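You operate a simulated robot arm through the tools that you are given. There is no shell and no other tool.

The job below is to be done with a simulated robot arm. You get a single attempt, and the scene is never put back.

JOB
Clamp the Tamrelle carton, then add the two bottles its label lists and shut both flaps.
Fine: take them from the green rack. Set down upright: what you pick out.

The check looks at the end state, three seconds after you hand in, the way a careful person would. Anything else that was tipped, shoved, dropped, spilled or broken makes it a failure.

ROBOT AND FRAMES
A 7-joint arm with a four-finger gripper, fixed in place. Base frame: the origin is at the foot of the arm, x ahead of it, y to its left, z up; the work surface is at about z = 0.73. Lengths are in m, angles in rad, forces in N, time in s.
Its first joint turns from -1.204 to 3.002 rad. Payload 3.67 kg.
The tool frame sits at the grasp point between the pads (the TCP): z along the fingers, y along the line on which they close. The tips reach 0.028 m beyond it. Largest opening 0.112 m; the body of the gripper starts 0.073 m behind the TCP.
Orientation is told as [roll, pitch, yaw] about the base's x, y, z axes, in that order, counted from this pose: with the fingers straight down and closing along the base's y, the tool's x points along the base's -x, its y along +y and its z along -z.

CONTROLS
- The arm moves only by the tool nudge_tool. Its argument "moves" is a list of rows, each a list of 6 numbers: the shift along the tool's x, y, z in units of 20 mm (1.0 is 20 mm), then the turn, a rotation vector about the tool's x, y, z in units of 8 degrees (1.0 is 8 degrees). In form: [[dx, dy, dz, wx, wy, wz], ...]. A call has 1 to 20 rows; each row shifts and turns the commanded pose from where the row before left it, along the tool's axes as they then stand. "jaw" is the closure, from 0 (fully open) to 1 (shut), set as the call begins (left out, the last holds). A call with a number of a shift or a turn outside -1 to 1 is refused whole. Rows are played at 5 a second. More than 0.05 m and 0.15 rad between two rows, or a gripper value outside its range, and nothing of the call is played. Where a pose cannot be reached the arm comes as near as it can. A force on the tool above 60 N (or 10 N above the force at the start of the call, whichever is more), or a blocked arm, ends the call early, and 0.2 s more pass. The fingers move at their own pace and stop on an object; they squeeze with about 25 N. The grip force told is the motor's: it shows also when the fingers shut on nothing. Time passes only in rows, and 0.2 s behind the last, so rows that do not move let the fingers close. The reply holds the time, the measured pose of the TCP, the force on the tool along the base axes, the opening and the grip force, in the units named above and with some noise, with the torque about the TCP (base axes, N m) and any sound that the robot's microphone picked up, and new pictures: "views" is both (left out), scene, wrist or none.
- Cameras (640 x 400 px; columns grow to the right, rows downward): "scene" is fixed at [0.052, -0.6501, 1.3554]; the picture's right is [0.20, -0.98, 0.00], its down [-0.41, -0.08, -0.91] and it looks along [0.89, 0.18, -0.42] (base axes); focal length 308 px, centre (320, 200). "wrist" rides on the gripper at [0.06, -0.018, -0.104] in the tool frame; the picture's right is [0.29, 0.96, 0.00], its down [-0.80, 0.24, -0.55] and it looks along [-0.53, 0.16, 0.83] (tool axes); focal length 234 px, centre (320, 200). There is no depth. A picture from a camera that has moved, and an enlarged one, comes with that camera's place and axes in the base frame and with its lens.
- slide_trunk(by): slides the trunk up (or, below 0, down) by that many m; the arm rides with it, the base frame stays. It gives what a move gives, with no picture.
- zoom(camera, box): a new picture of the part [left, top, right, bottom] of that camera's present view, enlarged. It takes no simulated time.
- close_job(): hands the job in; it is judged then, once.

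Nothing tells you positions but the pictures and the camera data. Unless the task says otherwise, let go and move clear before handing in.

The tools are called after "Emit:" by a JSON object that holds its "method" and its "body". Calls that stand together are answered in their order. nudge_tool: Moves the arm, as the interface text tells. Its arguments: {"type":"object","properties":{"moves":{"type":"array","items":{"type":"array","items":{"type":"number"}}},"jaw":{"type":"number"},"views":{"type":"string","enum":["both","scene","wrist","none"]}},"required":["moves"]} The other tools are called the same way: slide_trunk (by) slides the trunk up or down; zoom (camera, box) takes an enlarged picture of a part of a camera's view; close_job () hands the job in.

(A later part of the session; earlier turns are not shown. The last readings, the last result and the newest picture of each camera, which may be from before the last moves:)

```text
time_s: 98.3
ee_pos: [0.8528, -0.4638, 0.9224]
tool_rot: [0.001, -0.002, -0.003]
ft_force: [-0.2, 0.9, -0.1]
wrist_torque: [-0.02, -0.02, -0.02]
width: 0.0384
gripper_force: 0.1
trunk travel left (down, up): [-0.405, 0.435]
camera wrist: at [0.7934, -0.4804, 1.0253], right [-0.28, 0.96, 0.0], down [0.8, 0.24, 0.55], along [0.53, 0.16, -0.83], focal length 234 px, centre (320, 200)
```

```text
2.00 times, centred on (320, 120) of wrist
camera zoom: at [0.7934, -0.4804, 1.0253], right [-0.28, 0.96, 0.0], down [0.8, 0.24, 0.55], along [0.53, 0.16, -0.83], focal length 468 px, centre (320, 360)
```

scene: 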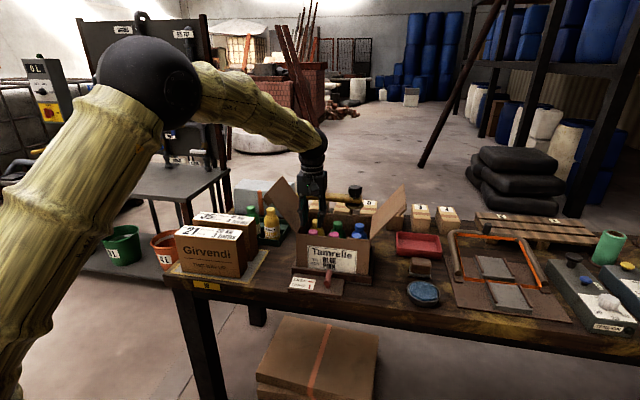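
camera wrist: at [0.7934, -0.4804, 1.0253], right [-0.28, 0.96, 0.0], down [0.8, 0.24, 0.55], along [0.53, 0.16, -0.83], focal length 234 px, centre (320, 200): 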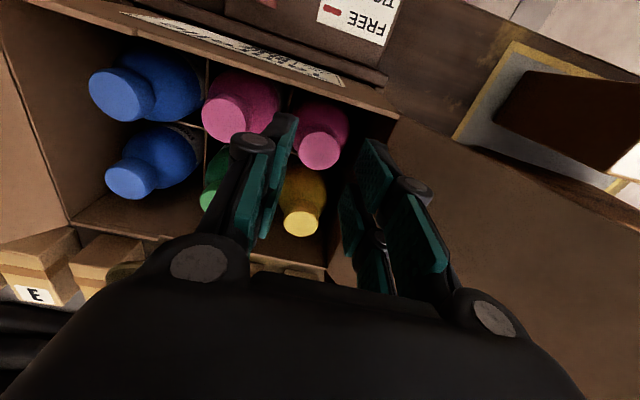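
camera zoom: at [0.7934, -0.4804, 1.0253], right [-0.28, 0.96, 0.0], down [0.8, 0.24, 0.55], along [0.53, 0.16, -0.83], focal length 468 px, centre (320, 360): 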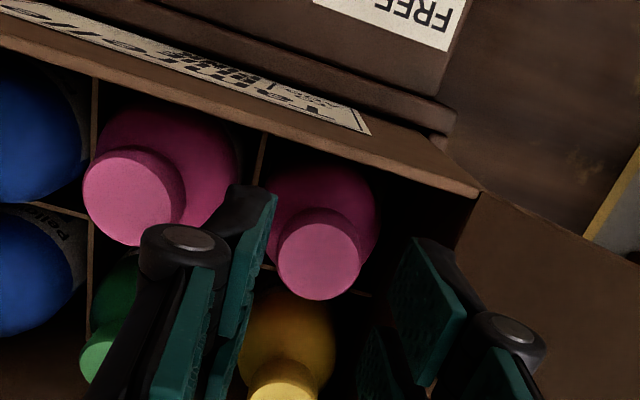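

Both bottles stand in their cells. I'll raise the trunk for a clear look at the flaps before closing them.

Emit:
{"method": "slide_trunk", "body": {"by": 0.3}}

Emit:
{"method": "nudge_tool", "body": {"moves": [[0.5, -1, 0, 0, 0, 0], [0.5, -1, 0, 0, 0, 0], [0.5, -1, 0, 0, 0, 0]], "jaw": 0}}

Emit:
{"method": "zoom", "body": {"camera": "wrist", "box": [180, 20, 420, 220]}}

Emit:
{"method": "zoom", "body": {"camera": "wrist", "box": [140, 20, 300, 140]}}

Emit:
{"method": "zoom", "body": {"camera": "wrist", "box": [340, 60, 500, 180]}}

Emit:
{"method": "zoom", "body": {"camera": "scene", "box": [250, 170, 330, 250]}}

Emit:
{"method": "zoom", "body": {"camera": "scene", "box": [340, 170, 420, 250]}}

```text
time_s: 101.3
ee_pos: [0.8529, -0.4631, 1.2206]
tool_rot: [0.0, 0.001, -0.004]
ft_force: [0.1, -0.6, 0.1]
wrist_torque: [0.0, 0.0, -0.01]
width: 0.0382
gripper_force: 0.2
trunk travel left (down, up): [-0.705, 0.135]
```

```text
time_s: 102.2
ee_pos: [0.8223, -0.5241, 1.2201]
tool_rot: [0.001, 0.0, -0.004]
ft_force: [-1.2, -0.2, 0.3]
wrist_torque: [-0.01, -0.04, -0.04]
width: 0.1119
gripper_force: 0.1
trunk travel left (down, up): [-0.705, 0.135]
camera wrist: at [0.7633, -0.542, 1.3245], right [-0.28, 0.96, 0.0], down [0.8, 0.24, 0.55], along [0.53, 0.16, -0.83], focal length 234 px, centre (320, 200)
```

scene: 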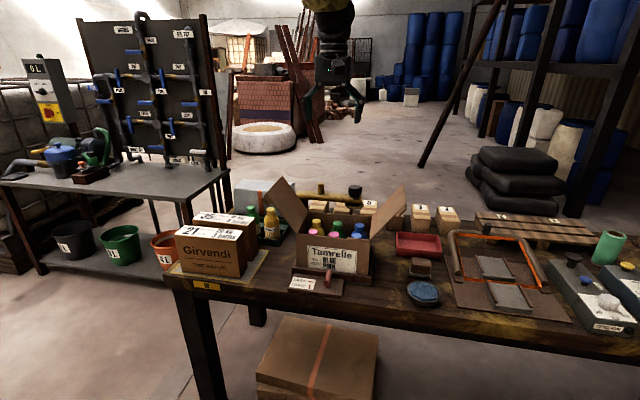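
wrist: 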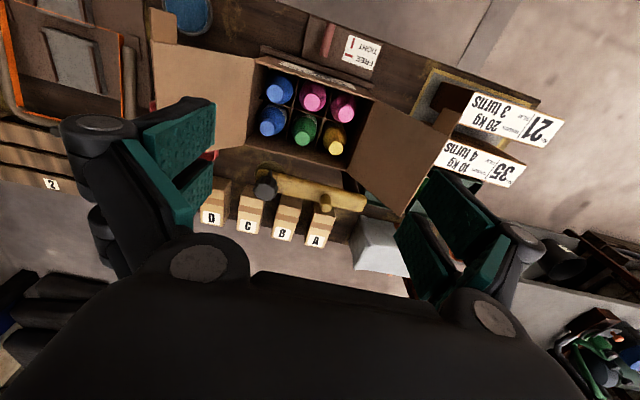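

```text
2.00 times, centred on (300, 120) of wrist
camera zoom: at [0.7633, -0.542, 1.3245], right [-0.28, 0.96, 0.0], down [0.8, 0.24, 0.55], along [0.53, 0.16, -0.83], focal length 468 px, centre (360, 360)
```

zoom: 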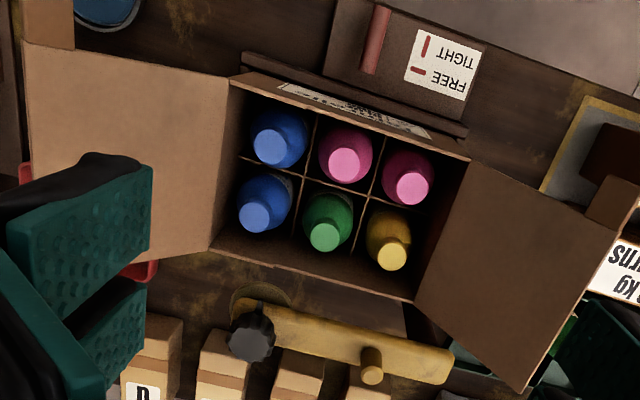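

```text
3.33 times, centred on (220, 80) of wrist
camera zoom: at [0.7633, -0.542, 1.3245], right [-0.28, 0.96, 0.0], down [0.8, 0.24, 0.55], along [0.53, 0.16, -0.83], focal length 781 px, centre (653, 600)
```

zoom: 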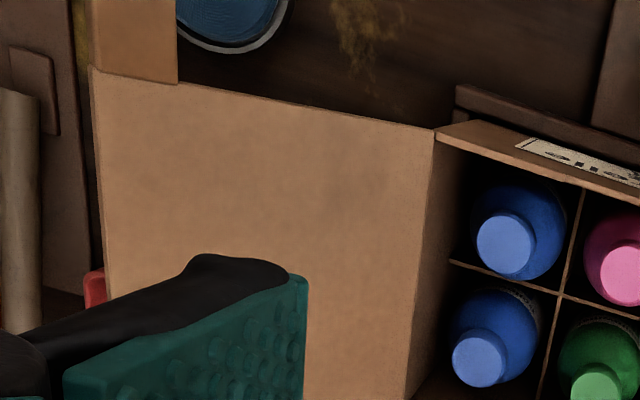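

```text
3.33 times, centred on (420, 120) of wrist
camera zoom: at [0.7633, -0.542, 1.3245], right [-0.28, 0.96, 0.0], down [0.8, 0.24, 0.55], along [0.53, 0.16, -0.83], focal length 781 px, centre (-13, 467)
```

zoom: 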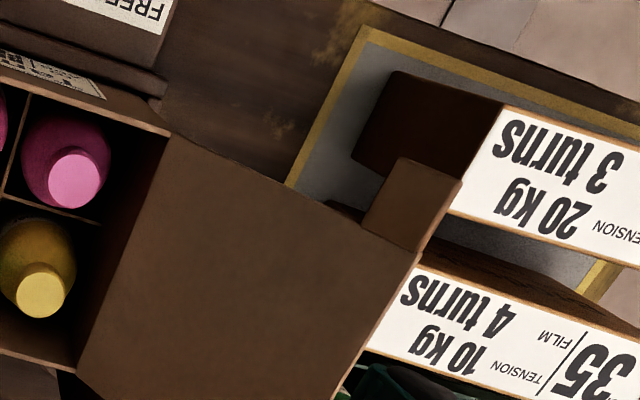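

```text
5.00 times, centred on (290, 210) of scene
camera zoom: at [0.052, -0.6501, 1.3554], right [0.2, -0.98, 0.0], down [-0.41, -0.08, -0.91], along [0.89, 0.18, -0.42], focal length 1541 px, centre (470, 150)
```

zoom: 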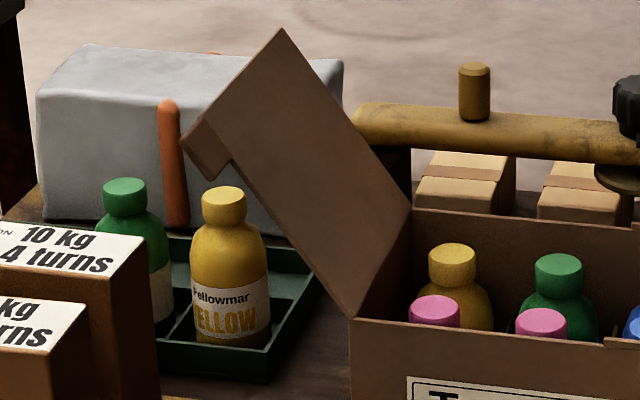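

```text
5.00 times, centred on (380, 210) of scene
camera zoom: at [0.052, -0.6501, 1.3554], right [0.2, -0.98, 0.0], down [-0.41, -0.08, -0.91], along [0.89, 0.18, -0.42], focal length 1541 px, centre (20, 150)
```

zoom: 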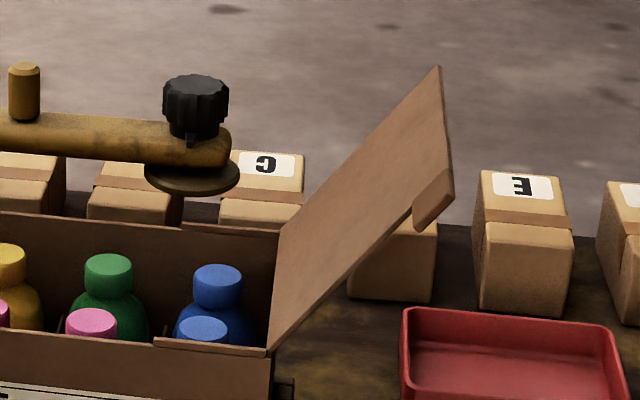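

Each flap is about 0.145 long, leans about 37° past vertical, and has a small tab at its outer front corner. I'll shut the fingers and go to the outside of the left flap to push it over.

Emit:
{"method": "nudge_tool", "body": {"moves": [[-0.07, 1, 0, 0, 0, 0], [-0.07, 1, 0, 0, 0, 0], [-0.07, 1, 0, 0, 0, 0], [-0.07, 1, 0, 0, 0, 0], [-0.07, 1, 0, 0, 0, 0], [-0.07, 1, 0, 0, 0, 0], [-0.07, 1, 0, 0, 0, 0], [-0.07, 1, 0, 0, 0, 0], [-0.07, 1, 0, 0, 0, 0], [-0.07, 1, 0, 0, 0, 0], [-0.07, 1, 0, 0, 0, 0], [-0.07, 1, 0, 0, 0, 0], [0, 0.5, 0, 0, 0, 0]], "jaw": 1, "views": "none"}}

Emit:
{"method": "slide_trunk", "body": {"by": -0.2}}

Emit:
{"method": "nudge_tool", "body": {"moves": [[0, 0, 0.5, 0, 0, 0], [0, 0, 0.5, 0, 0, 0], [0, 0, 0.5, 0, 0, 0]]}}

Emit:
{"method": "zoom", "body": {"camera": "scene", "box": [230, 140, 358, 260]}}

```text
time_s: 105.0
ee_pos: [0.8409, -0.2708, 1.2206]
tool_rot: [-0.001, 0.0, -0.003]
ft_force: [0.9, 0.0, 0.4]
wrist_torque: [-0.02, -0.02, -0.02]
width: 0.0001
gripper_force: 25.6
trunk travel left (down, up): [-0.705, 0.135]
```

```text
time_s: 107.1
ee_pos: [0.8412, -0.2729, 1.0214]
tool_rot: [0.0, -0.001, -0.003]
ft_force: [0.7, 0.6, 0.3]
wrist_torque: [-0.01, 0.02, 0.01]
width: 0.0
gripper_force: 25.1
trunk travel left (down, up): [-0.505, 0.335]
```

```text
time_s: 107.9
ee_pos: [0.8422, -0.273, 0.9897]
tool_rot: [0.0, 0.0, -0.004]
ft_force: [-0.7, 0.0, 0.0]
wrist_torque: [0.01, 0.0, 0.01]
width: 0.0
gripper_force: 25.2
trunk travel left (down, up): [-0.505, 0.335]
camera wrist: at [0.7817, -0.2904, 1.0943], right [-0.28, 0.96, 0.0], down [0.8, 0.24, 0.55], along [0.53, 0.16, -0.83], focal length 234 px, centre (320, 200)
```

scene: 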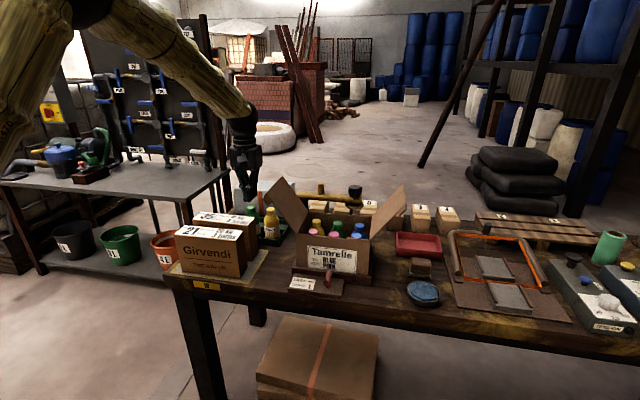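
wrist: 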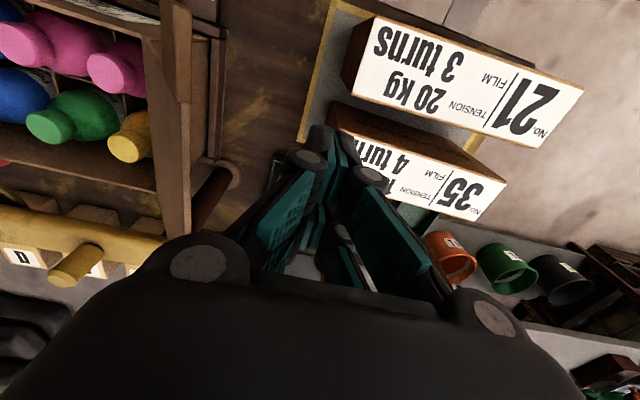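

```text
3.33 times, centred on (294, 200) of scene
camera zoom: at [0.052, -0.6501, 1.3554], right [0.2, -0.98, 0.0], down [-0.41, -0.08, -0.91], along [0.89, 0.18, -0.42], focal length 1027 px, centre (407, 200)
```

zoom: 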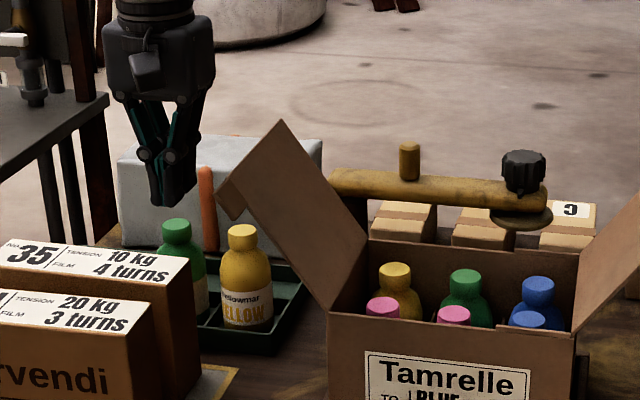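

The shut fingers stand outside the left flap at the right height. I'll push toward -y and watch the force.

Emit:
{"method": "nudge_tool", "body": {"moves": [[0, -0.5, 0, 0, 0, 0], [0, -0.5, 0, 0, 0, 0], [0, -0.5, 0, 0, 0, 0], [0, -0.5, 0, 0, 0, 0], [0, -0.5, 0, 0, 0, 0], [0, -0.5, 0, 0, 0, 0], [0, -0.5, 0, 0, 0, 0], [0, -0.5, 0, 0, 0, 0]]}}

Emit:
{"method": "zoom", "body": {"camera": "scene", "box": [250, 140, 378, 260]}}

```text
time_s: 109.7
ee_pos: [0.8407, -0.3531, 0.9901]
tool_rot: [-0.001, 0.0, -0.004]
ft_force: [0.1, -0.3, -1.2]
wrist_torque: [0.02, -0.01, 0.0]
width: 0.0
gripper_force: 24.9
trunk travel left (down, up): [-0.505, 0.335]
camera wrist: at [0.7813, -0.3711, 1.0946], right [-0.28, 0.96, 0.0], down [0.8, 0.24, 0.55], along [0.53, 0.16, -0.83], focal length 234 px, centre (320, 200)
```

scene: 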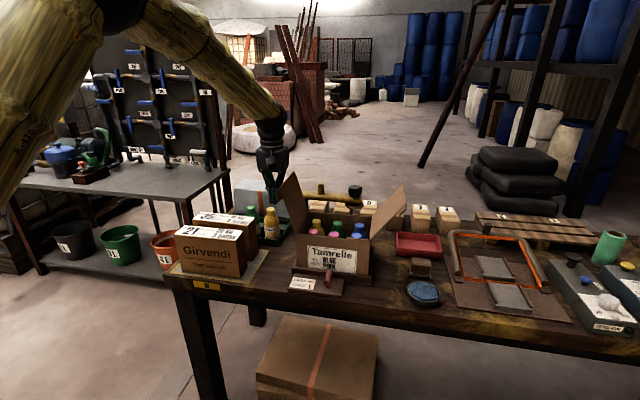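
wrist: 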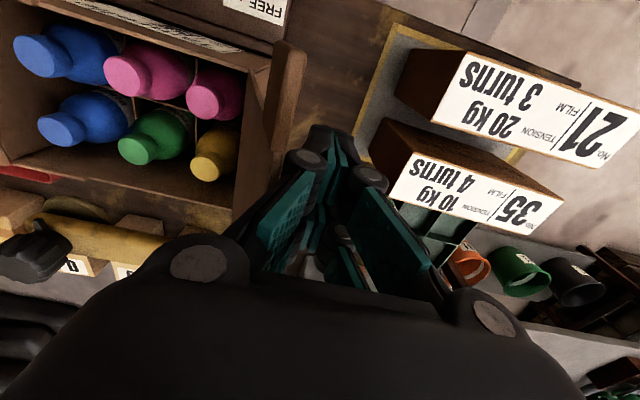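

```text
3.33 times, centred on (314, 200) of scene
camera zoom: at [0.052, -0.6501, 1.3554], right [0.2, -0.98, 0.0], down [-0.41, -0.08, -0.91], along [0.89, 0.18, -0.42], focal length 1027 px, centre (340, 200)
```

zoom: 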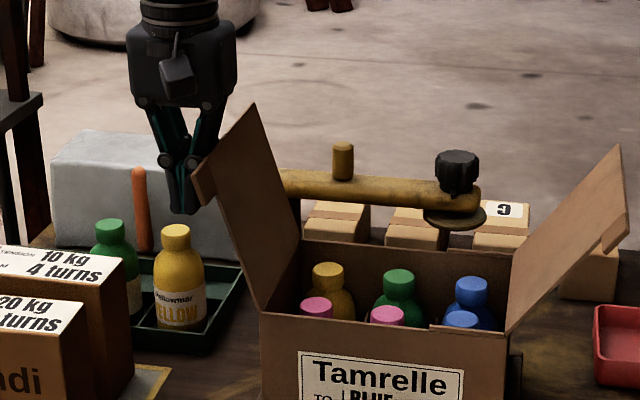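

The flap is swinging up easily. I'll keep pushing past vertical.

Emit:
{"method": "nudge_tool", "body": {"moves": [[0, -0.5, 0, 0, 0, 0], [0, -0.5, 0, 0, 0, 0], [0, -0.5, 0, 0, 0, 0], [0, -0.5, 0, 0, 0, 0], [0, -0.5, 0, 0, 0, 0], [0, -0.5, 0, 0, 0, 0], [0, -0.5, 0, 0, 0, 0], [0, -0.5, 0, 0, 0, 0]]}}

Emit:
{"method": "zoom", "body": {"camera": "scene", "box": [250, 140, 378, 260]}}

```text
time_s: 111.5
ee_pos: [0.8404, -0.4344, 0.9898]
tool_rot: [0.0, -0.001, -0.003]
ft_force: [0.2, -0.2, -0.4]
wrist_torque: [-0.01, 0.0, 0.02]
width: 0.0
gripper_force: 25.0
trunk travel left (down, up): [-0.505, 0.335]
camera wrist: at [0.7806, -0.4518, 1.0943], right [-0.28, 0.96, 0.0], down [0.8, 0.24, 0.55], along [0.53, 0.16, -0.83], focal length 234 px, centre (320, 200)
```

scene: 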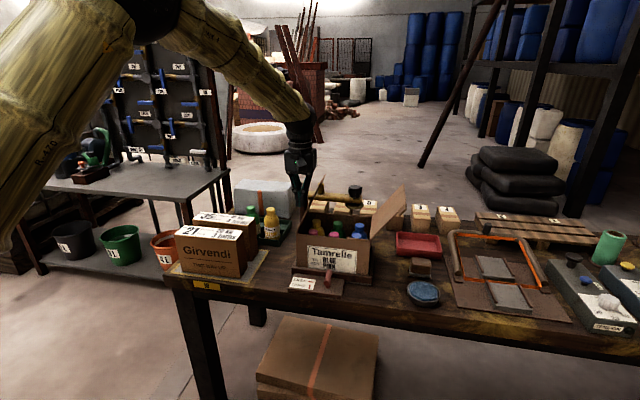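
wrist: 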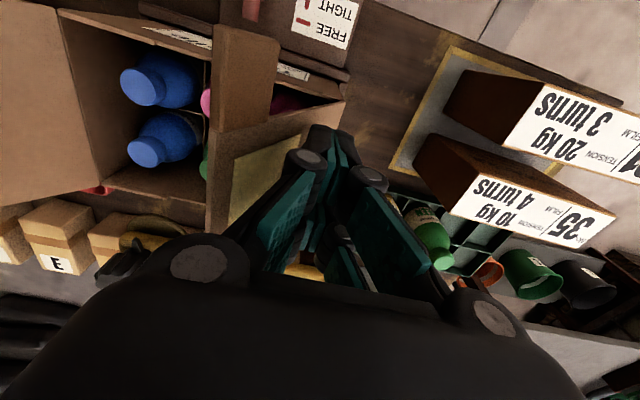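

```text
3.33 times, centred on (314, 200) of scene
camera zoom: at [0.052, -0.6501, 1.3554], right [0.2, -0.98, 0.0], down [-0.41, -0.08, -0.91], along [0.89, 0.18, -0.42], focal length 1027 px, centre (340, 200)
```

zoom: 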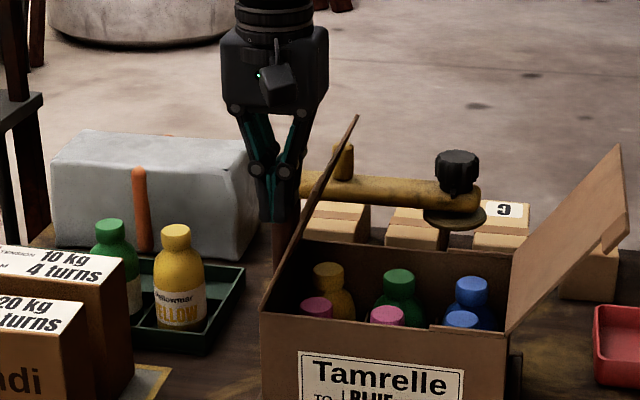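

The left flap is past vertical and leaning inward. I'll wait a moment to see whether it falls by itself.

Emit:
{"method": "nudge_tool", "body": {"moves": [[0, 0, 0, 0, 0, 0], [0, 0, 0, 0, 0, 0], [0, 0, 0, 0, 0, 0]], "views": "scene"}}

Emit:
{"method": "zoom", "body": {"camera": "scene", "box": [250, 140, 378, 260]}}

```text
time_s: 112.3
ee_pos: [0.8401, -0.4345, 0.9898]
tool_rot: [-0.002, -0.001, -0.004]
ft_force: [0.0, 0.1, -0.2]
wrist_torque: [0.01, 0.01, -0.02]
width: 0.0
gripper_force: 25.1
trunk travel left (down, up): [-0.505, 0.335]
```

scene: 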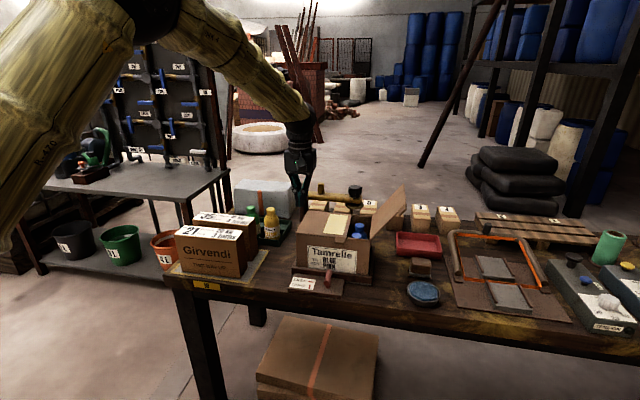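

```text
3.33 times, centred on (314, 200) of scene
camera zoom: at [0.052, -0.6501, 1.3554], right [0.2, -0.98, 0.0], down [-0.41, -0.08, -0.91], along [0.89, 0.18, -0.42], focal length 1027 px, centre (340, 200)
```

zoom: 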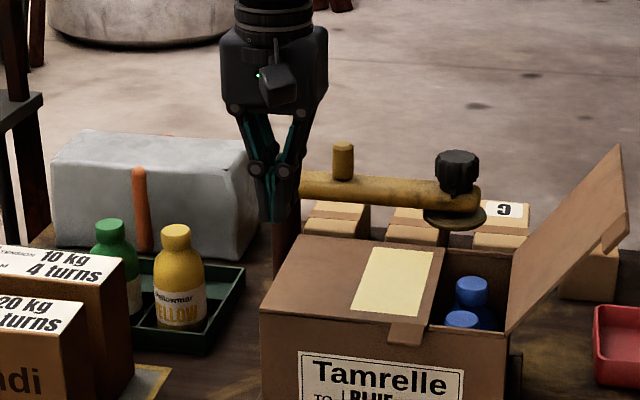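

The left flap fell shut by itself, showing a yellow patch on top where the right flap will overlap. Now I'll raise, open the fingers, and go to straddle the right flap's outer edge from above.

Emit:
{"method": "slide_trunk", "body": {"by": 0.15}}

Emit:
{"method": "nudge_tool", "body": {"moves": [[0.15, -1, 0, 0, 0, 0], [0.15, -1, 0, 0, 0, 0], [0.15, -1, 0, 0, 0, 0], [0.15, -1, 0, 0, 0, 0], [0.15, -1, 0, 0, 0, 0], [0.15, -1, 0, 0, 0, 0], [0.15, -1, 0, 0, 0, 0], [0.15, -1, 0, 0, 0, 0], [0.15, -1, 0, 0, 0, 0], [0.15, -1, 0, 0, 0, 0], [0.15, -1, 0, 0, 0, 0], [0.15, -1, 0, 0, 0, 0], [0.15, -0.8, 0, 0, 0, 0], [0, 0, 0, 0, 0, 0]], "jaw": 0}}

Emit:
{"method": "zoom", "body": {"camera": "scene", "box": [280, 120, 440, 260]}}

Emit:
{"method": "zoom", "body": {"camera": "wrist", "box": [200, 40, 440, 240]}}

```text
time_s: 114.1
ee_pos: [0.8417, -0.4339, 1.1401]
tool_rot: [0.0, 0.001, -0.004]
ft_force: [0.0, -0.1, -0.5]
wrist_torque: [0.01, -0.01, 0.0]
width: 0.0003
gripper_force: 24.8
trunk travel left (down, up): [-0.655, 0.185]
```

```text
time_s: 117.1
ee_pos: [0.8008, -0.6889, 1.141]
tool_rot: [-0.002, 0.001, -0.004]
ft_force: [0.6, 0.3, 0.4]
wrist_torque: [-0.03, 0.0, -0.01]
width: 0.1119
gripper_force: 0.1
trunk travel left (down, up): [-0.655, 0.185]
camera wrist: at [0.7406, -0.7066, 1.2442], right [-0.28, 0.96, 0.0], down [0.8, 0.24, 0.55], along [0.53, 0.16, -0.83], focal length 234 px, centre (320, 200)
```

scene: 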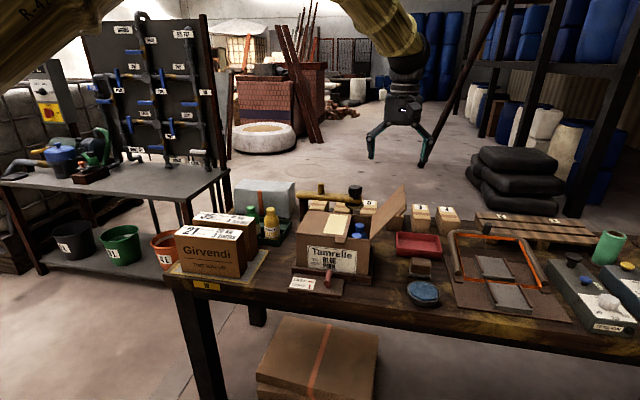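
wrist: 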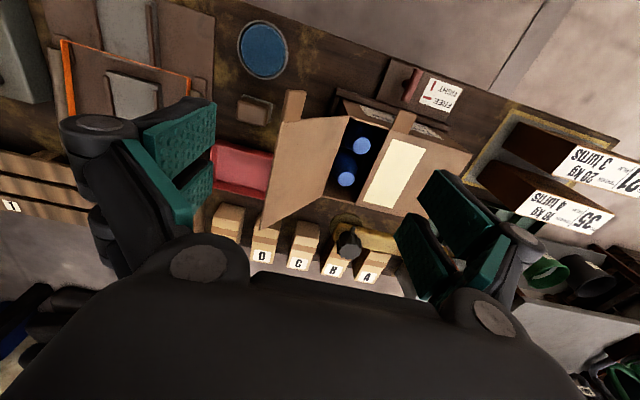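

```text
2.86 times, centred on (360, 190) of scene
camera zoom: at [0.052, -0.6501, 1.3554], right [0.2, -0.98, 0.0], down [-0.41, -0.08, -0.91], along [0.89, 0.18, -0.42], focal length 881 px, centre (206, 229)
```

zoom: 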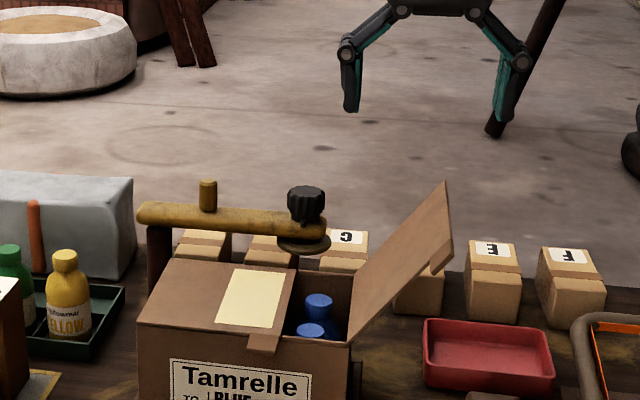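

```text
2.00 times, centred on (320, 140) of wrist
camera zoom: at [0.7406, -0.7066, 1.2442], right [-0.28, 0.96, 0.0], down [0.8, 0.24, 0.55], along [0.53, 0.16, -0.83], focal length 468 px, centre (320, 320)
```

zoom: 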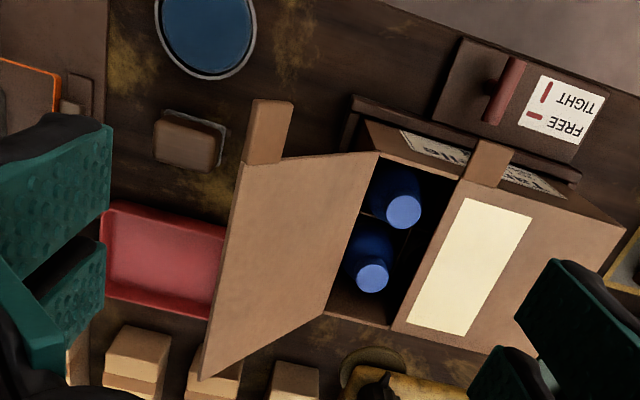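

The arm reaches here, and the flap's outer edge is at y ≈ -0.727, z ≈ 1.003, between the open fingers. I'll lower to straddle it.

Emit:
{"method": "slide_trunk", "body": {"by": -0.13}}

Emit:
{"method": "nudge_tool", "body": {"moves": [[0, 0, 0, 0, 0, 0]]}}

Emit:
{"method": "zoom", "body": {"camera": "scene", "box": [300, 140, 428, 260]}}

Emit:
{"method": "zoom", "body": {"camera": "wrist", "box": [200, 40, 440, 240]}}

```text
time_s: 118.7
ee_pos: [0.7993, -0.6888, 1.0106]
tool_rot: [0.003, 0.001, -0.004]
ft_force: [-0.7, 0.0, 0.6]
wrist_torque: [0.02, -0.01, -0.02]
width: 0.1121
gripper_force: 0.1
trunk travel left (down, up): [-0.525, 0.315]
```

```text
time_s: 119.0
ee_pos: [0.8004, -0.6901, 1.0094]
tool_rot: [0.001, 0.001, -0.004]
ft_force: [0.1, -0.3, 0.4]
wrist_torque: [0.02, 0.01, -0.03]
width: 0.1121
gripper_force: 0.1
trunk travel left (down, up): [-0.525, 0.315]
camera wrist: at [0.7405, -0.7069, 1.114], right [-0.28, 0.96, 0.0], down [0.8, 0.24, 0.55], along [0.53, 0.16, -0.83], focal length 234 px, centre (320, 200)
```

scene: 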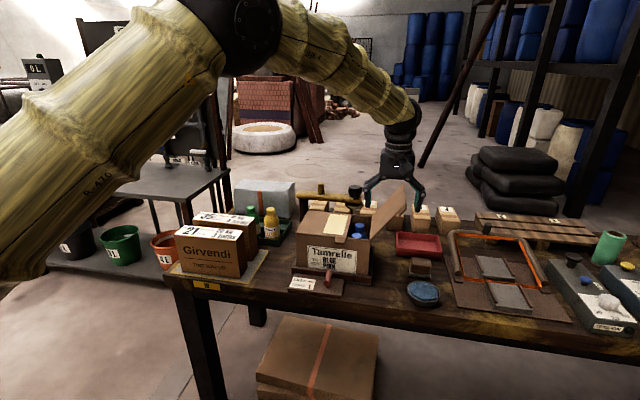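
wrist: 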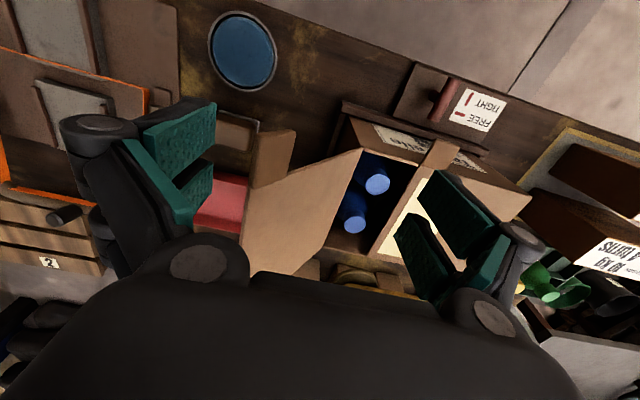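

```text
3.33 times, centred on (364, 200) of scene
camera zoom: at [0.052, -0.6501, 1.3554], right [0.2, -0.98, 0.0], down [-0.41, -0.08, -0.91], along [0.89, 0.18, -0.42], focal length 1027 px, centre (173, 200)
```

zoom: 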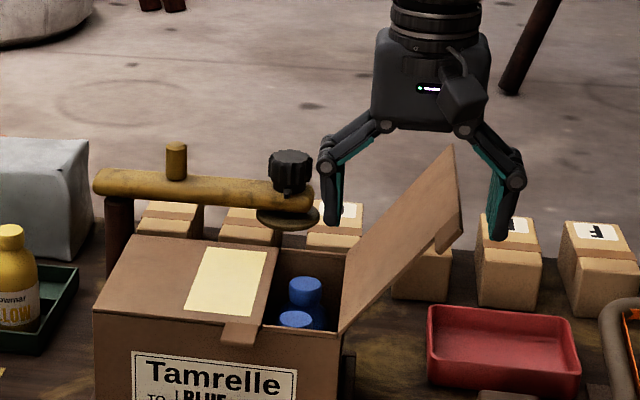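

```text
2.00 times, centred on (320, 140) of wrist
camera zoom: at [0.7405, -0.7069, 1.114], right [-0.28, 0.96, 0.0], down [0.8, 0.24, 0.55], along [0.53, 0.16, -0.83], focal length 468 px, centre (320, 320)
```

zoom: 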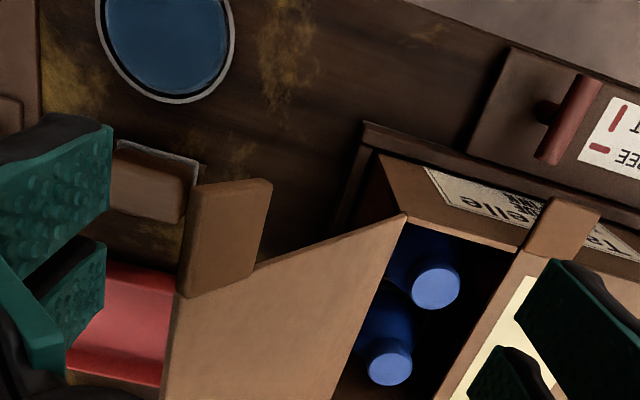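

The right finger is outside the flap edge. I'll push it toward +y, in steps.

Emit:
{"method": "nudge_tool", "body": {"moves": [[0, 0.5, 0, 0, 0, 0], [0, 0.5, 0, 0, 0, 0], [0, 0.5, 0, 0, 0, 0], [0, 0.5, 0, 0, 0, 0], [0, 0.5, 0, 0, 0, 0], [0, 0.5, 0, 0, 0, 0]]}}

Emit:
{"method": "zoom", "body": {"camera": "scene", "box": [300, 140, 428, 260]}}

```text
time_s: 120.2
ee_pos: [0.8065, -0.6444, 1.0119]
tool_rot: [-0.008, -0.006, 0.0]
ft_force: [0.2, 0.7, -1.1]
wrist_torque: [-0.04, 0.07, 0.03]
width: 0.1119
gripper_force: 0.1
trunk travel left (down, up): [-0.525, 0.315]
stopped in row 5: the force on the tool passed its limit at 66 N (the readings are from after the stop); the commanded pose is now the measured one
camera wrist: at [0.746, -0.6622, 1.1162], right [-0.29, 0.96, -0.01], down [0.79, 0.24, 0.56], along [0.54, 0.15, -0.83], focal length 234 px, centre (320, 200)
```

scene: 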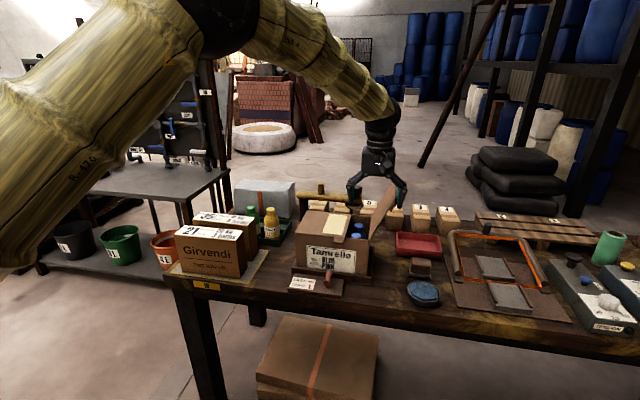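
wrist: 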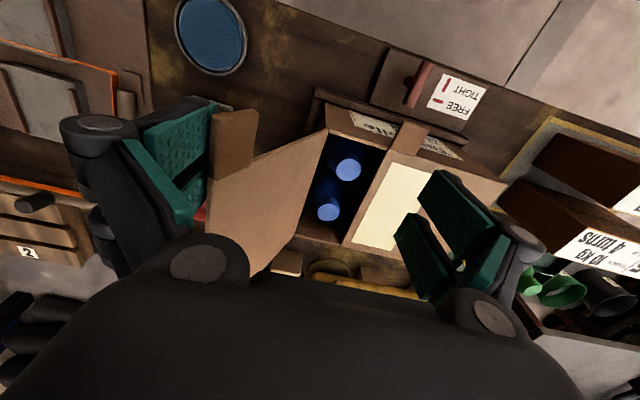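

```text
3.33 times, centred on (364, 200) of scene
camera zoom: at [0.052, -0.6501, 1.3554], right [0.2, -0.98, 0.0], down [-0.41, -0.08, -0.91], along [0.89, 0.18, -0.42], focal length 1027 px, centre (173, 200)
```

zoom: 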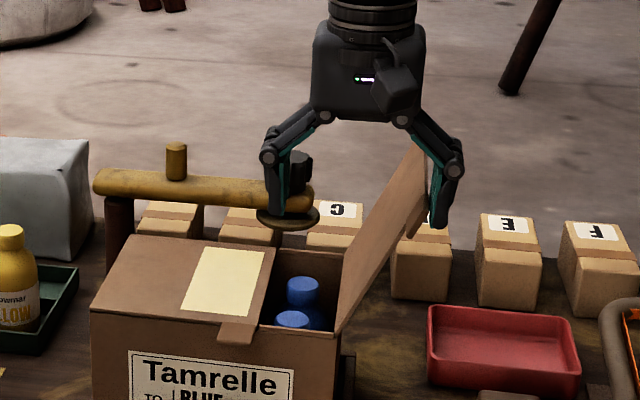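

The push stopped at 66 N, so something bound up. I'll look closely before going on.

Emit:
{"method": "zoom", "body": {"camera": "scene", "box": [330, 160, 420, 240]}}

Emit:
{"method": "zoom", "body": {"camera": "wrist", "box": [110, 80, 310, 240]}}

Emit:
{"method": "zoom", "body": {"camera": "scene", "box": [260, 200, 400, 300]}}

```text
5.00 times, centred on (375, 200) of scene
camera zoom: at [0.052, -0.6501, 1.3554], right [0.2, -0.98, 0.0], down [-0.41, -0.08, -0.91], along [0.89, 0.18, -0.42], focal length 1541 px, centre (45, 200)
```

zoom: 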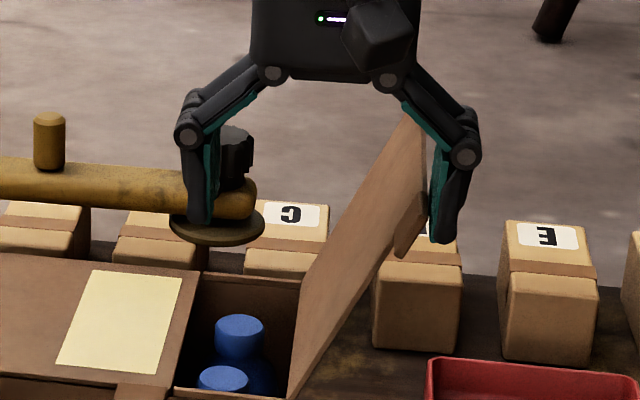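

```text
2.50 times, centred on (210, 160) of wrist
camera zoom: at [0.746, -0.6622, 1.1162], right [-0.29, 0.96, -0.01], down [0.79, 0.24, 0.56], along [0.54, 0.15, -0.83], focal length 585 px, centre (595, 300)
```

zoom: 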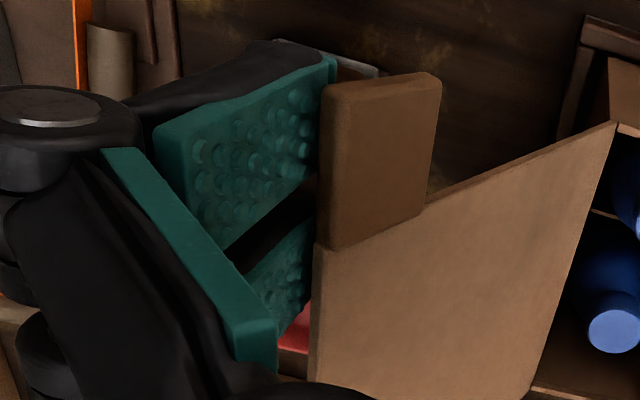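

```text
4.00 times, centred on (330, 250) of scene
camera zoom: at [0.052, -0.6501, 1.3554], right [0.2, -0.98, 0.0], down [-0.41, -0.08, -0.91], along [0.89, 0.18, -0.42], focal length 1233 px, centre (280, 0)
```

zoom: 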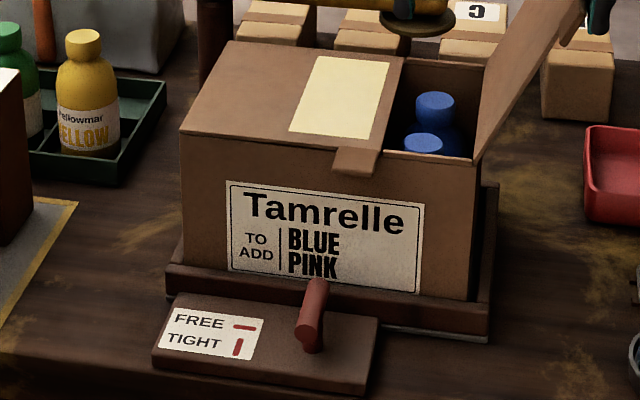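

The sticky inner pads held the flap edge so it couldn't slide up along them, and the push went into the hinge. I'll back off, go about 1 cm higher, and follow the flap's arc (rising as it swings) in small steps.

Emit:
{"method": "nudge_tool", "body": {"moves": [[0.15, -0.25, 0, 0.06, 0.04, 0], [0, 0, -0.5, 0, 0, 0]], "views": "none"}}

Emit:
{"method": "nudge_tool", "body": {"moves": [[0, 0.25, -0.1, 0, 0, 0], [0, 0.25, -0.12, 0, 0, 0], [0, 0.25, -0.12, 0, 0, 0]]}}

Emit:
{"method": "zoom", "body": {"camera": "scene", "box": [300, 150, 420, 260]}}

```text
time_s: 120.8
ee_pos: [0.8001, -0.6515, 1.0253]
tool_rot: [-0.014, -0.004, -0.004]
ft_force: [-0.2, -0.6, -0.2]
wrist_torque: [0.03, -0.01, -0.02]
width: 0.112
gripper_force: 0.1
trunk travel left (down, up): [-0.525, 0.315]
```

```text
time_s: 121.5
ee_pos: [0.7994, -0.6361, 1.0324]
tool_rot: [-0.016, -0.004, -0.004]
ft_force: [-0.6, -0.5, 0.5]
wrist_torque: [0.0, 0.04, -0.02]
width: 0.112
gripper_force: 0.1
trunk travel left (down, up): [-0.525, 0.315]
camera wrist: at [0.7397, -0.6531, 1.1365], right [-0.29, 0.96, -0.02], down [0.8, 0.25, 0.55], along [0.53, 0.15, -0.83], focal length 234 px, centre (320, 200)
```

scene: 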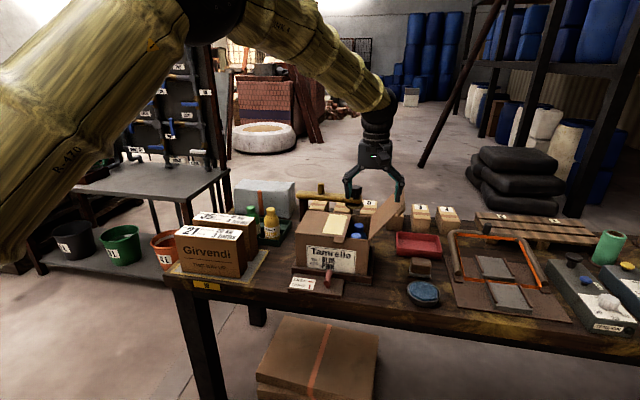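
wrist: 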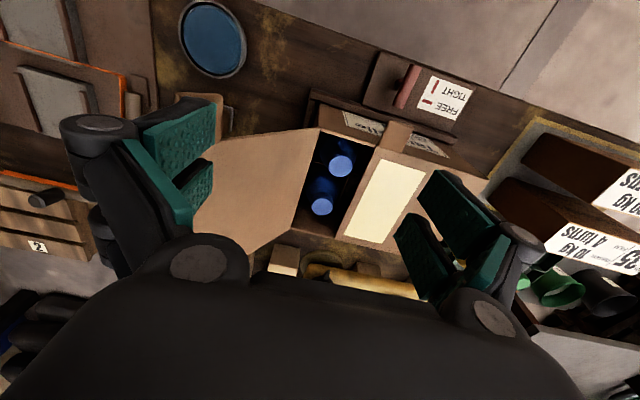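

```text
3.64 times, centred on (360, 205) of scene
camera zoom: at [0.052, -0.6501, 1.3554], right [0.2, -0.98, 0.0], down [-0.41, -0.08, -0.91], along [0.89, 0.18, -0.42], focal length 1121 px, centre (174, 182)
```

zoom: 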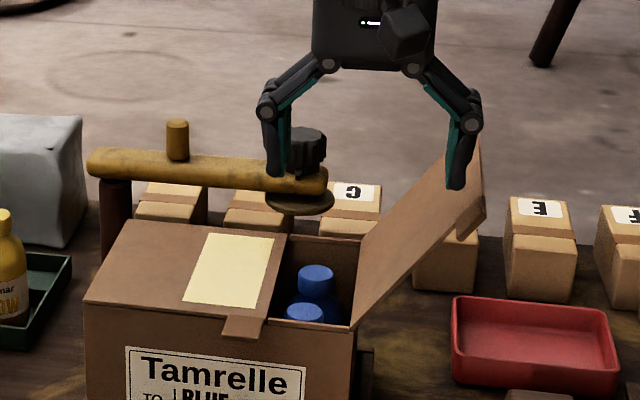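

The flap slipped off and fell back to its open rest while I moved higher. I'll lift over the edge, go outside again, and this time follow the arc from first contact.

Emit:
{"method": "nudge_tool", "body": {"moves": [[0, 0, -0.8, -0.11, 0.03, 0], [0, 0, -0.9, 0, 0, 0], [0, -1, 0, 0, 0, 0], [0, -1, 0, 0, 0, 0], [0, -0.85, 0, 0, 0, 0], [0, 0, 0, 0, 0, 0]]}}

Emit:
{"method": "zoom", "body": {"camera": "scene", "box": [300, 150, 420, 260]}}

Emit:
{"method": "zoom", "body": {"camera": "wrist", "box": [110, 60, 350, 240]}}

```text
time_s: 123.0
ee_pos: [0.8002, -0.693, 1.0669]
tool_rot: [0.0, 0.002, -0.004]
ft_force: [-0.1, -0.5, 0.3]
wrist_torque: [-0.04, -0.01, -0.01]
width: 0.1121
gripper_force: 0.0
trunk travel left (down, up): [-0.525, 0.315]
camera wrist: at [0.7397, -0.7108, 1.1711], right [-0.29, 0.96, 0.0], down [0.8, 0.24, 0.55], along [0.53, 0.16, -0.83], focal length 234 px, centre (320, 200)
```

scene: 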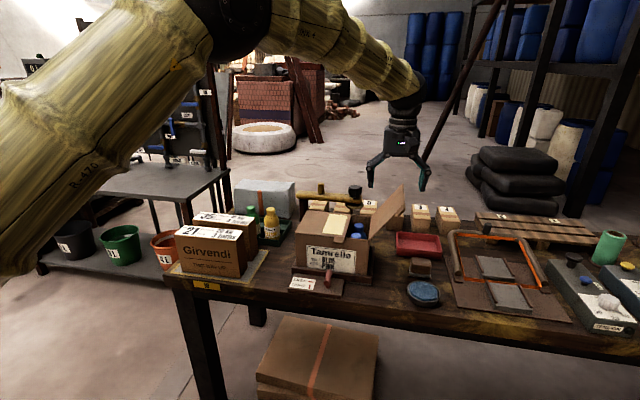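
wrist: 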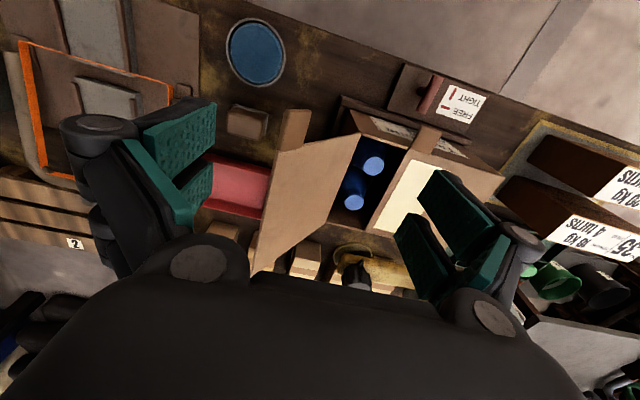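

```text
3.64 times, centred on (360, 205) of scene
camera zoom: at [0.052, -0.6501, 1.3554], right [0.2, -0.98, 0.0], down [-0.41, -0.08, -0.91], along [0.89, 0.18, -0.42], focal length 1121 px, centre (174, 182)
```

zoom: 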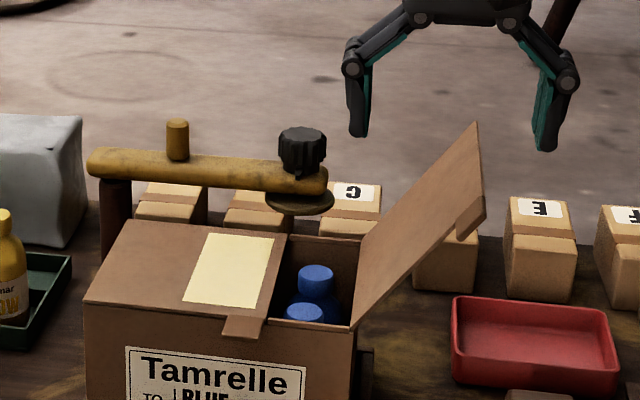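

```text
2.22 times, centred on (230, 150) of wrist
camera zoom: at [0.7397, -0.7108, 1.1711], right [-0.29, 0.96, 0.0], down [0.8, 0.24, 0.55], along [0.53, 0.16, -0.83], focal length 520 px, centre (520, 311)
```

zoom: 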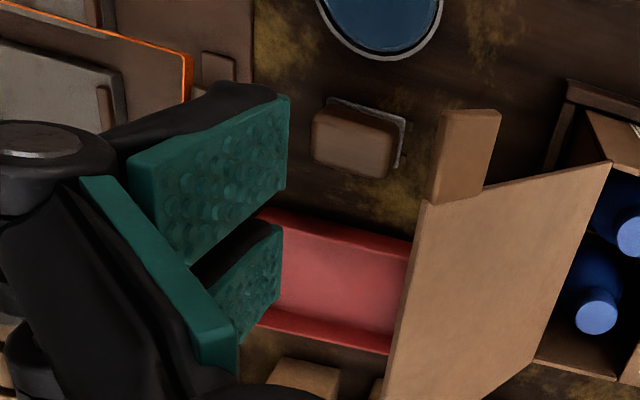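

The open finger is clearly outside the flap edge (y ≈ -0.723, z ≈ 0.998). I'll lower to a slight overlap and move up to contact.

Emit:
{"method": "nudge_tool", "body": {"moves": [[0, 0, 0.9, 0, 0, 0], [0, 0, 0.9, 0, 0, 0], [0, 0, 0.85, 0, 0, 0], [0, 0.5, 0, 0, 0, 0], [0, 0.5, 0, 0, 0, 0]]}}

Emit:
{"method": "zoom", "body": {"camera": "scene", "box": [300, 150, 420, 260]}}

```text
time_s: 124.2
ee_pos: [0.8007, -0.6749, 1.013]
tool_rot: [0.002, 0.002, -0.004]
ft_force: [-0.3, -0.2, 0.1]
wrist_torque: [0.01, 0.03, -0.01]
width: 0.1118
gripper_force: 0.1
trunk travel left (down, up): [-0.525, 0.315]
camera wrist: at [0.7406, -0.6912, 1.117], right [-0.28, 0.96, 0.0], down [0.8, 0.24, 0.55], along [0.53, 0.16, -0.83], focal length 234 px, centre (320, 200)
```

scene: 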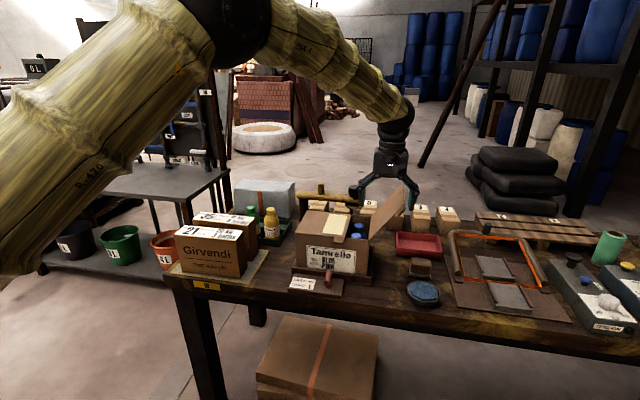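
wrist: 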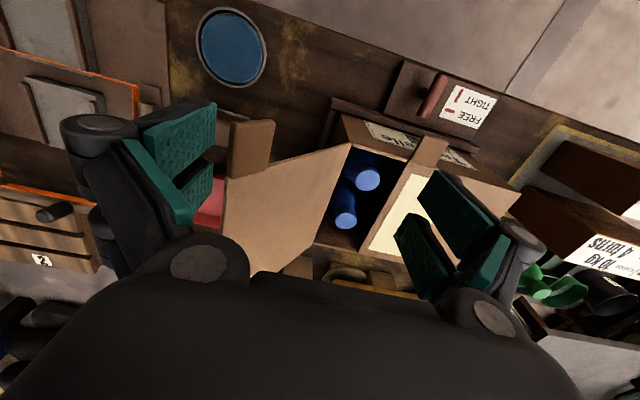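

```text
3.64 times, centred on (360, 205) of scene
camera zoom: at [0.052, -0.6501, 1.3554], right [0.2, -0.98, 0.0], down [-0.41, -0.08, -0.91], along [0.89, 0.18, -0.42], focal length 1121 px, centre (174, 182)
```

zoom: 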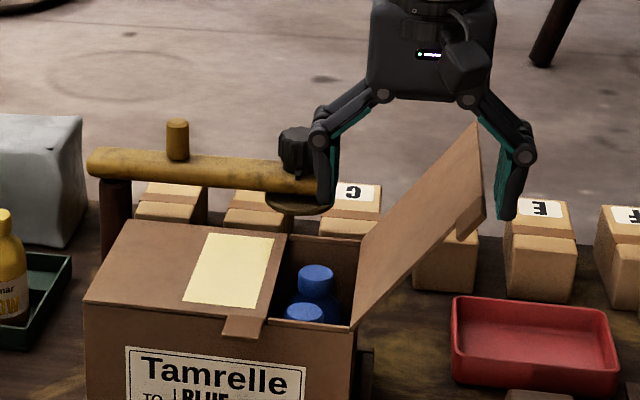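

I noticed the fingertips sit higher when the jaws are fully open (only about 6 mm beyond the tool point), so the overlap with the flap edge is too small. I'll lower another 2.7 cm before pushing.

Emit:
{"method": "nudge_tool", "body": {"moves": [[0, -0.1, 0.45, 0, 0, 0], [0, 0, 0.45, 0, 0, 0], [0, 0, 0.45, 0, 0, 0]]}}

Emit:
{"method": "zoom", "body": {"camera": "scene", "box": [320, 150, 420, 250]}}

Emit:
{"method": "zoom", "body": {"camera": "wrist", "box": [110, 60, 350, 240]}}

```text
time_s: 125.0
ee_pos: [0.7998, -0.6757, 0.9861]
tool_rot: [-0.001, 0.001, -0.003]
ft_force: [-0.5, -0.1, 0.3]
wrist_torque: [-0.02, 0.02, 0.01]
width: 0.1121
gripper_force: 0.0
trunk travel left (down, up): [-0.525, 0.315]
camera wrist: at [0.7406, -0.6934, 1.09], right [-0.28, 0.96, 0.0], down [0.8, 0.24, 0.55], along [0.53, 0.16, -0.83], focal length 234 px, centre (320, 200)
```

scene: 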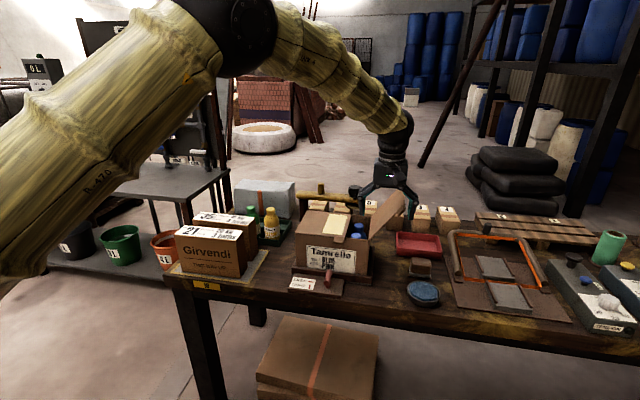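
wrist: 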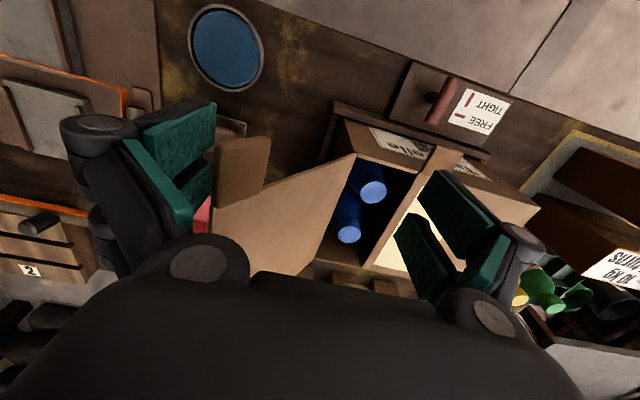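

```text
4.00 times, centred on (370, 200) of scene
camera zoom: at [0.052, -0.6501, 1.3554], right [0.2, -0.98, 0.0], down [-0.41, -0.08, -0.91], along [0.89, 0.18, -0.42], focal length 1233 px, centre (120, 200)
```

zoom: 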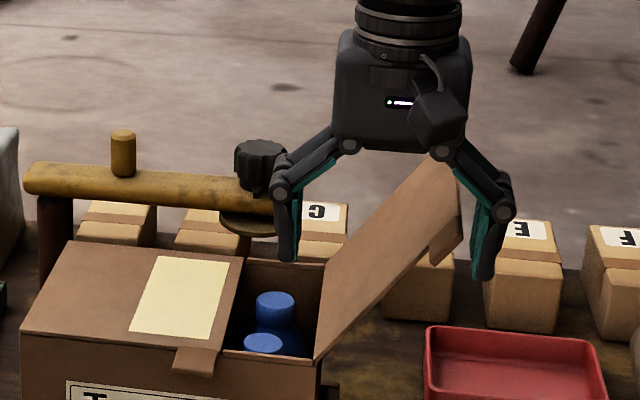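

```text
2.22 times, centred on (230, 150) of wrist
camera zoom: at [0.7406, -0.6934, 1.09], right [-0.28, 0.96, 0.0], down [0.8, 0.24, 0.55], along [0.53, 0.16, -0.83], focal length 520 px, centre (520, 311)
```

zoom: 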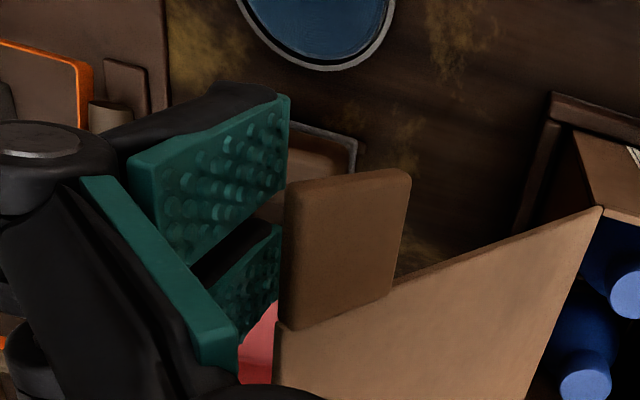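

The overlap is good now. I'll push along the arc, rising as the flap swings, for the first part.

Emit:
{"method": "nudge_tool", "body": {"moves": [[0, 0.4, 0, 0, 0, 0], [0, 0.43, -0.29, 0, 0, 0], [0, 0.43, -0.29, 0, 0, 0], [0, 0.47, -0.23, 0, 0, 0], [0, 0.47, -0.23, 0, 0, 0]]}}

Emit:
{"method": "zoom", "body": {"camera": "scene", "box": [320, 150, 420, 250]}}

```text
time_s: 126.2
ee_pos: [0.7997, -0.6312, 1.008]
tool_rot: [0.0, 0.001, -0.003]
ft_force: [0.2, -0.5, 0.9]
wrist_torque: [0.01, 0.0, 0.01]
width: 0.1117
gripper_force: 0.1
trunk travel left (down, up): [-0.525, 0.315]
camera wrist: at [0.7401, -0.6494, 1.1121], right [-0.29, 0.96, 0.0], down [0.8, 0.24, 0.55], along [0.53, 0.16, -0.83], focal length 234 px, centre (320, 200)
```

scene: 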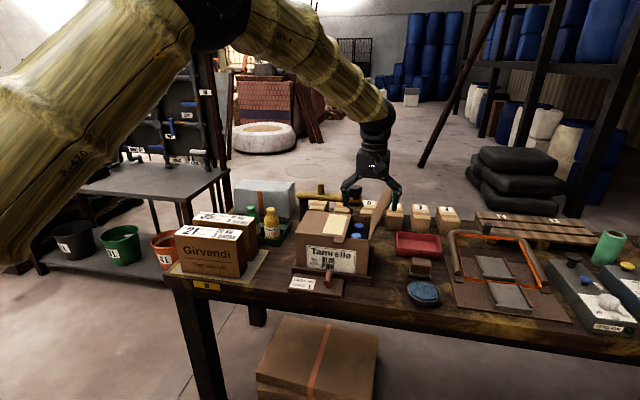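
wrist: 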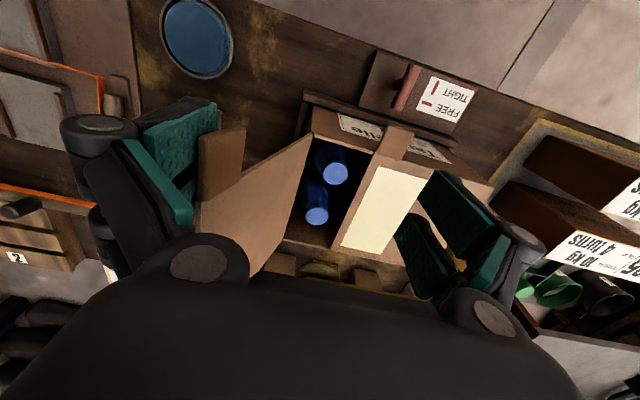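

```text
4.00 times, centred on (370, 200) of scene
camera zoom: at [0.052, -0.6501, 1.3554], right [0.2, -0.98, 0.0], down [-0.41, -0.08, -0.91], along [0.89, 0.18, -0.42], focal length 1233 px, centre (120, 200)
```

zoom: 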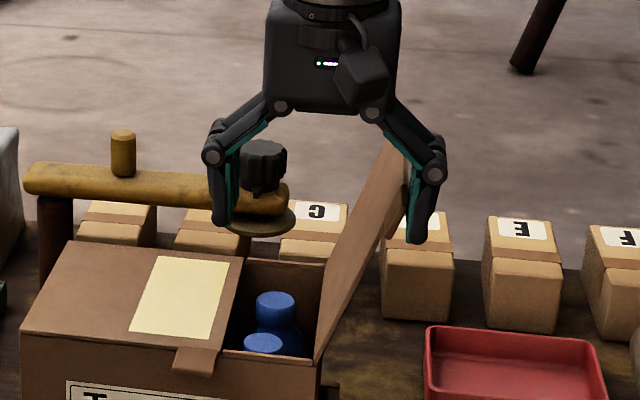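

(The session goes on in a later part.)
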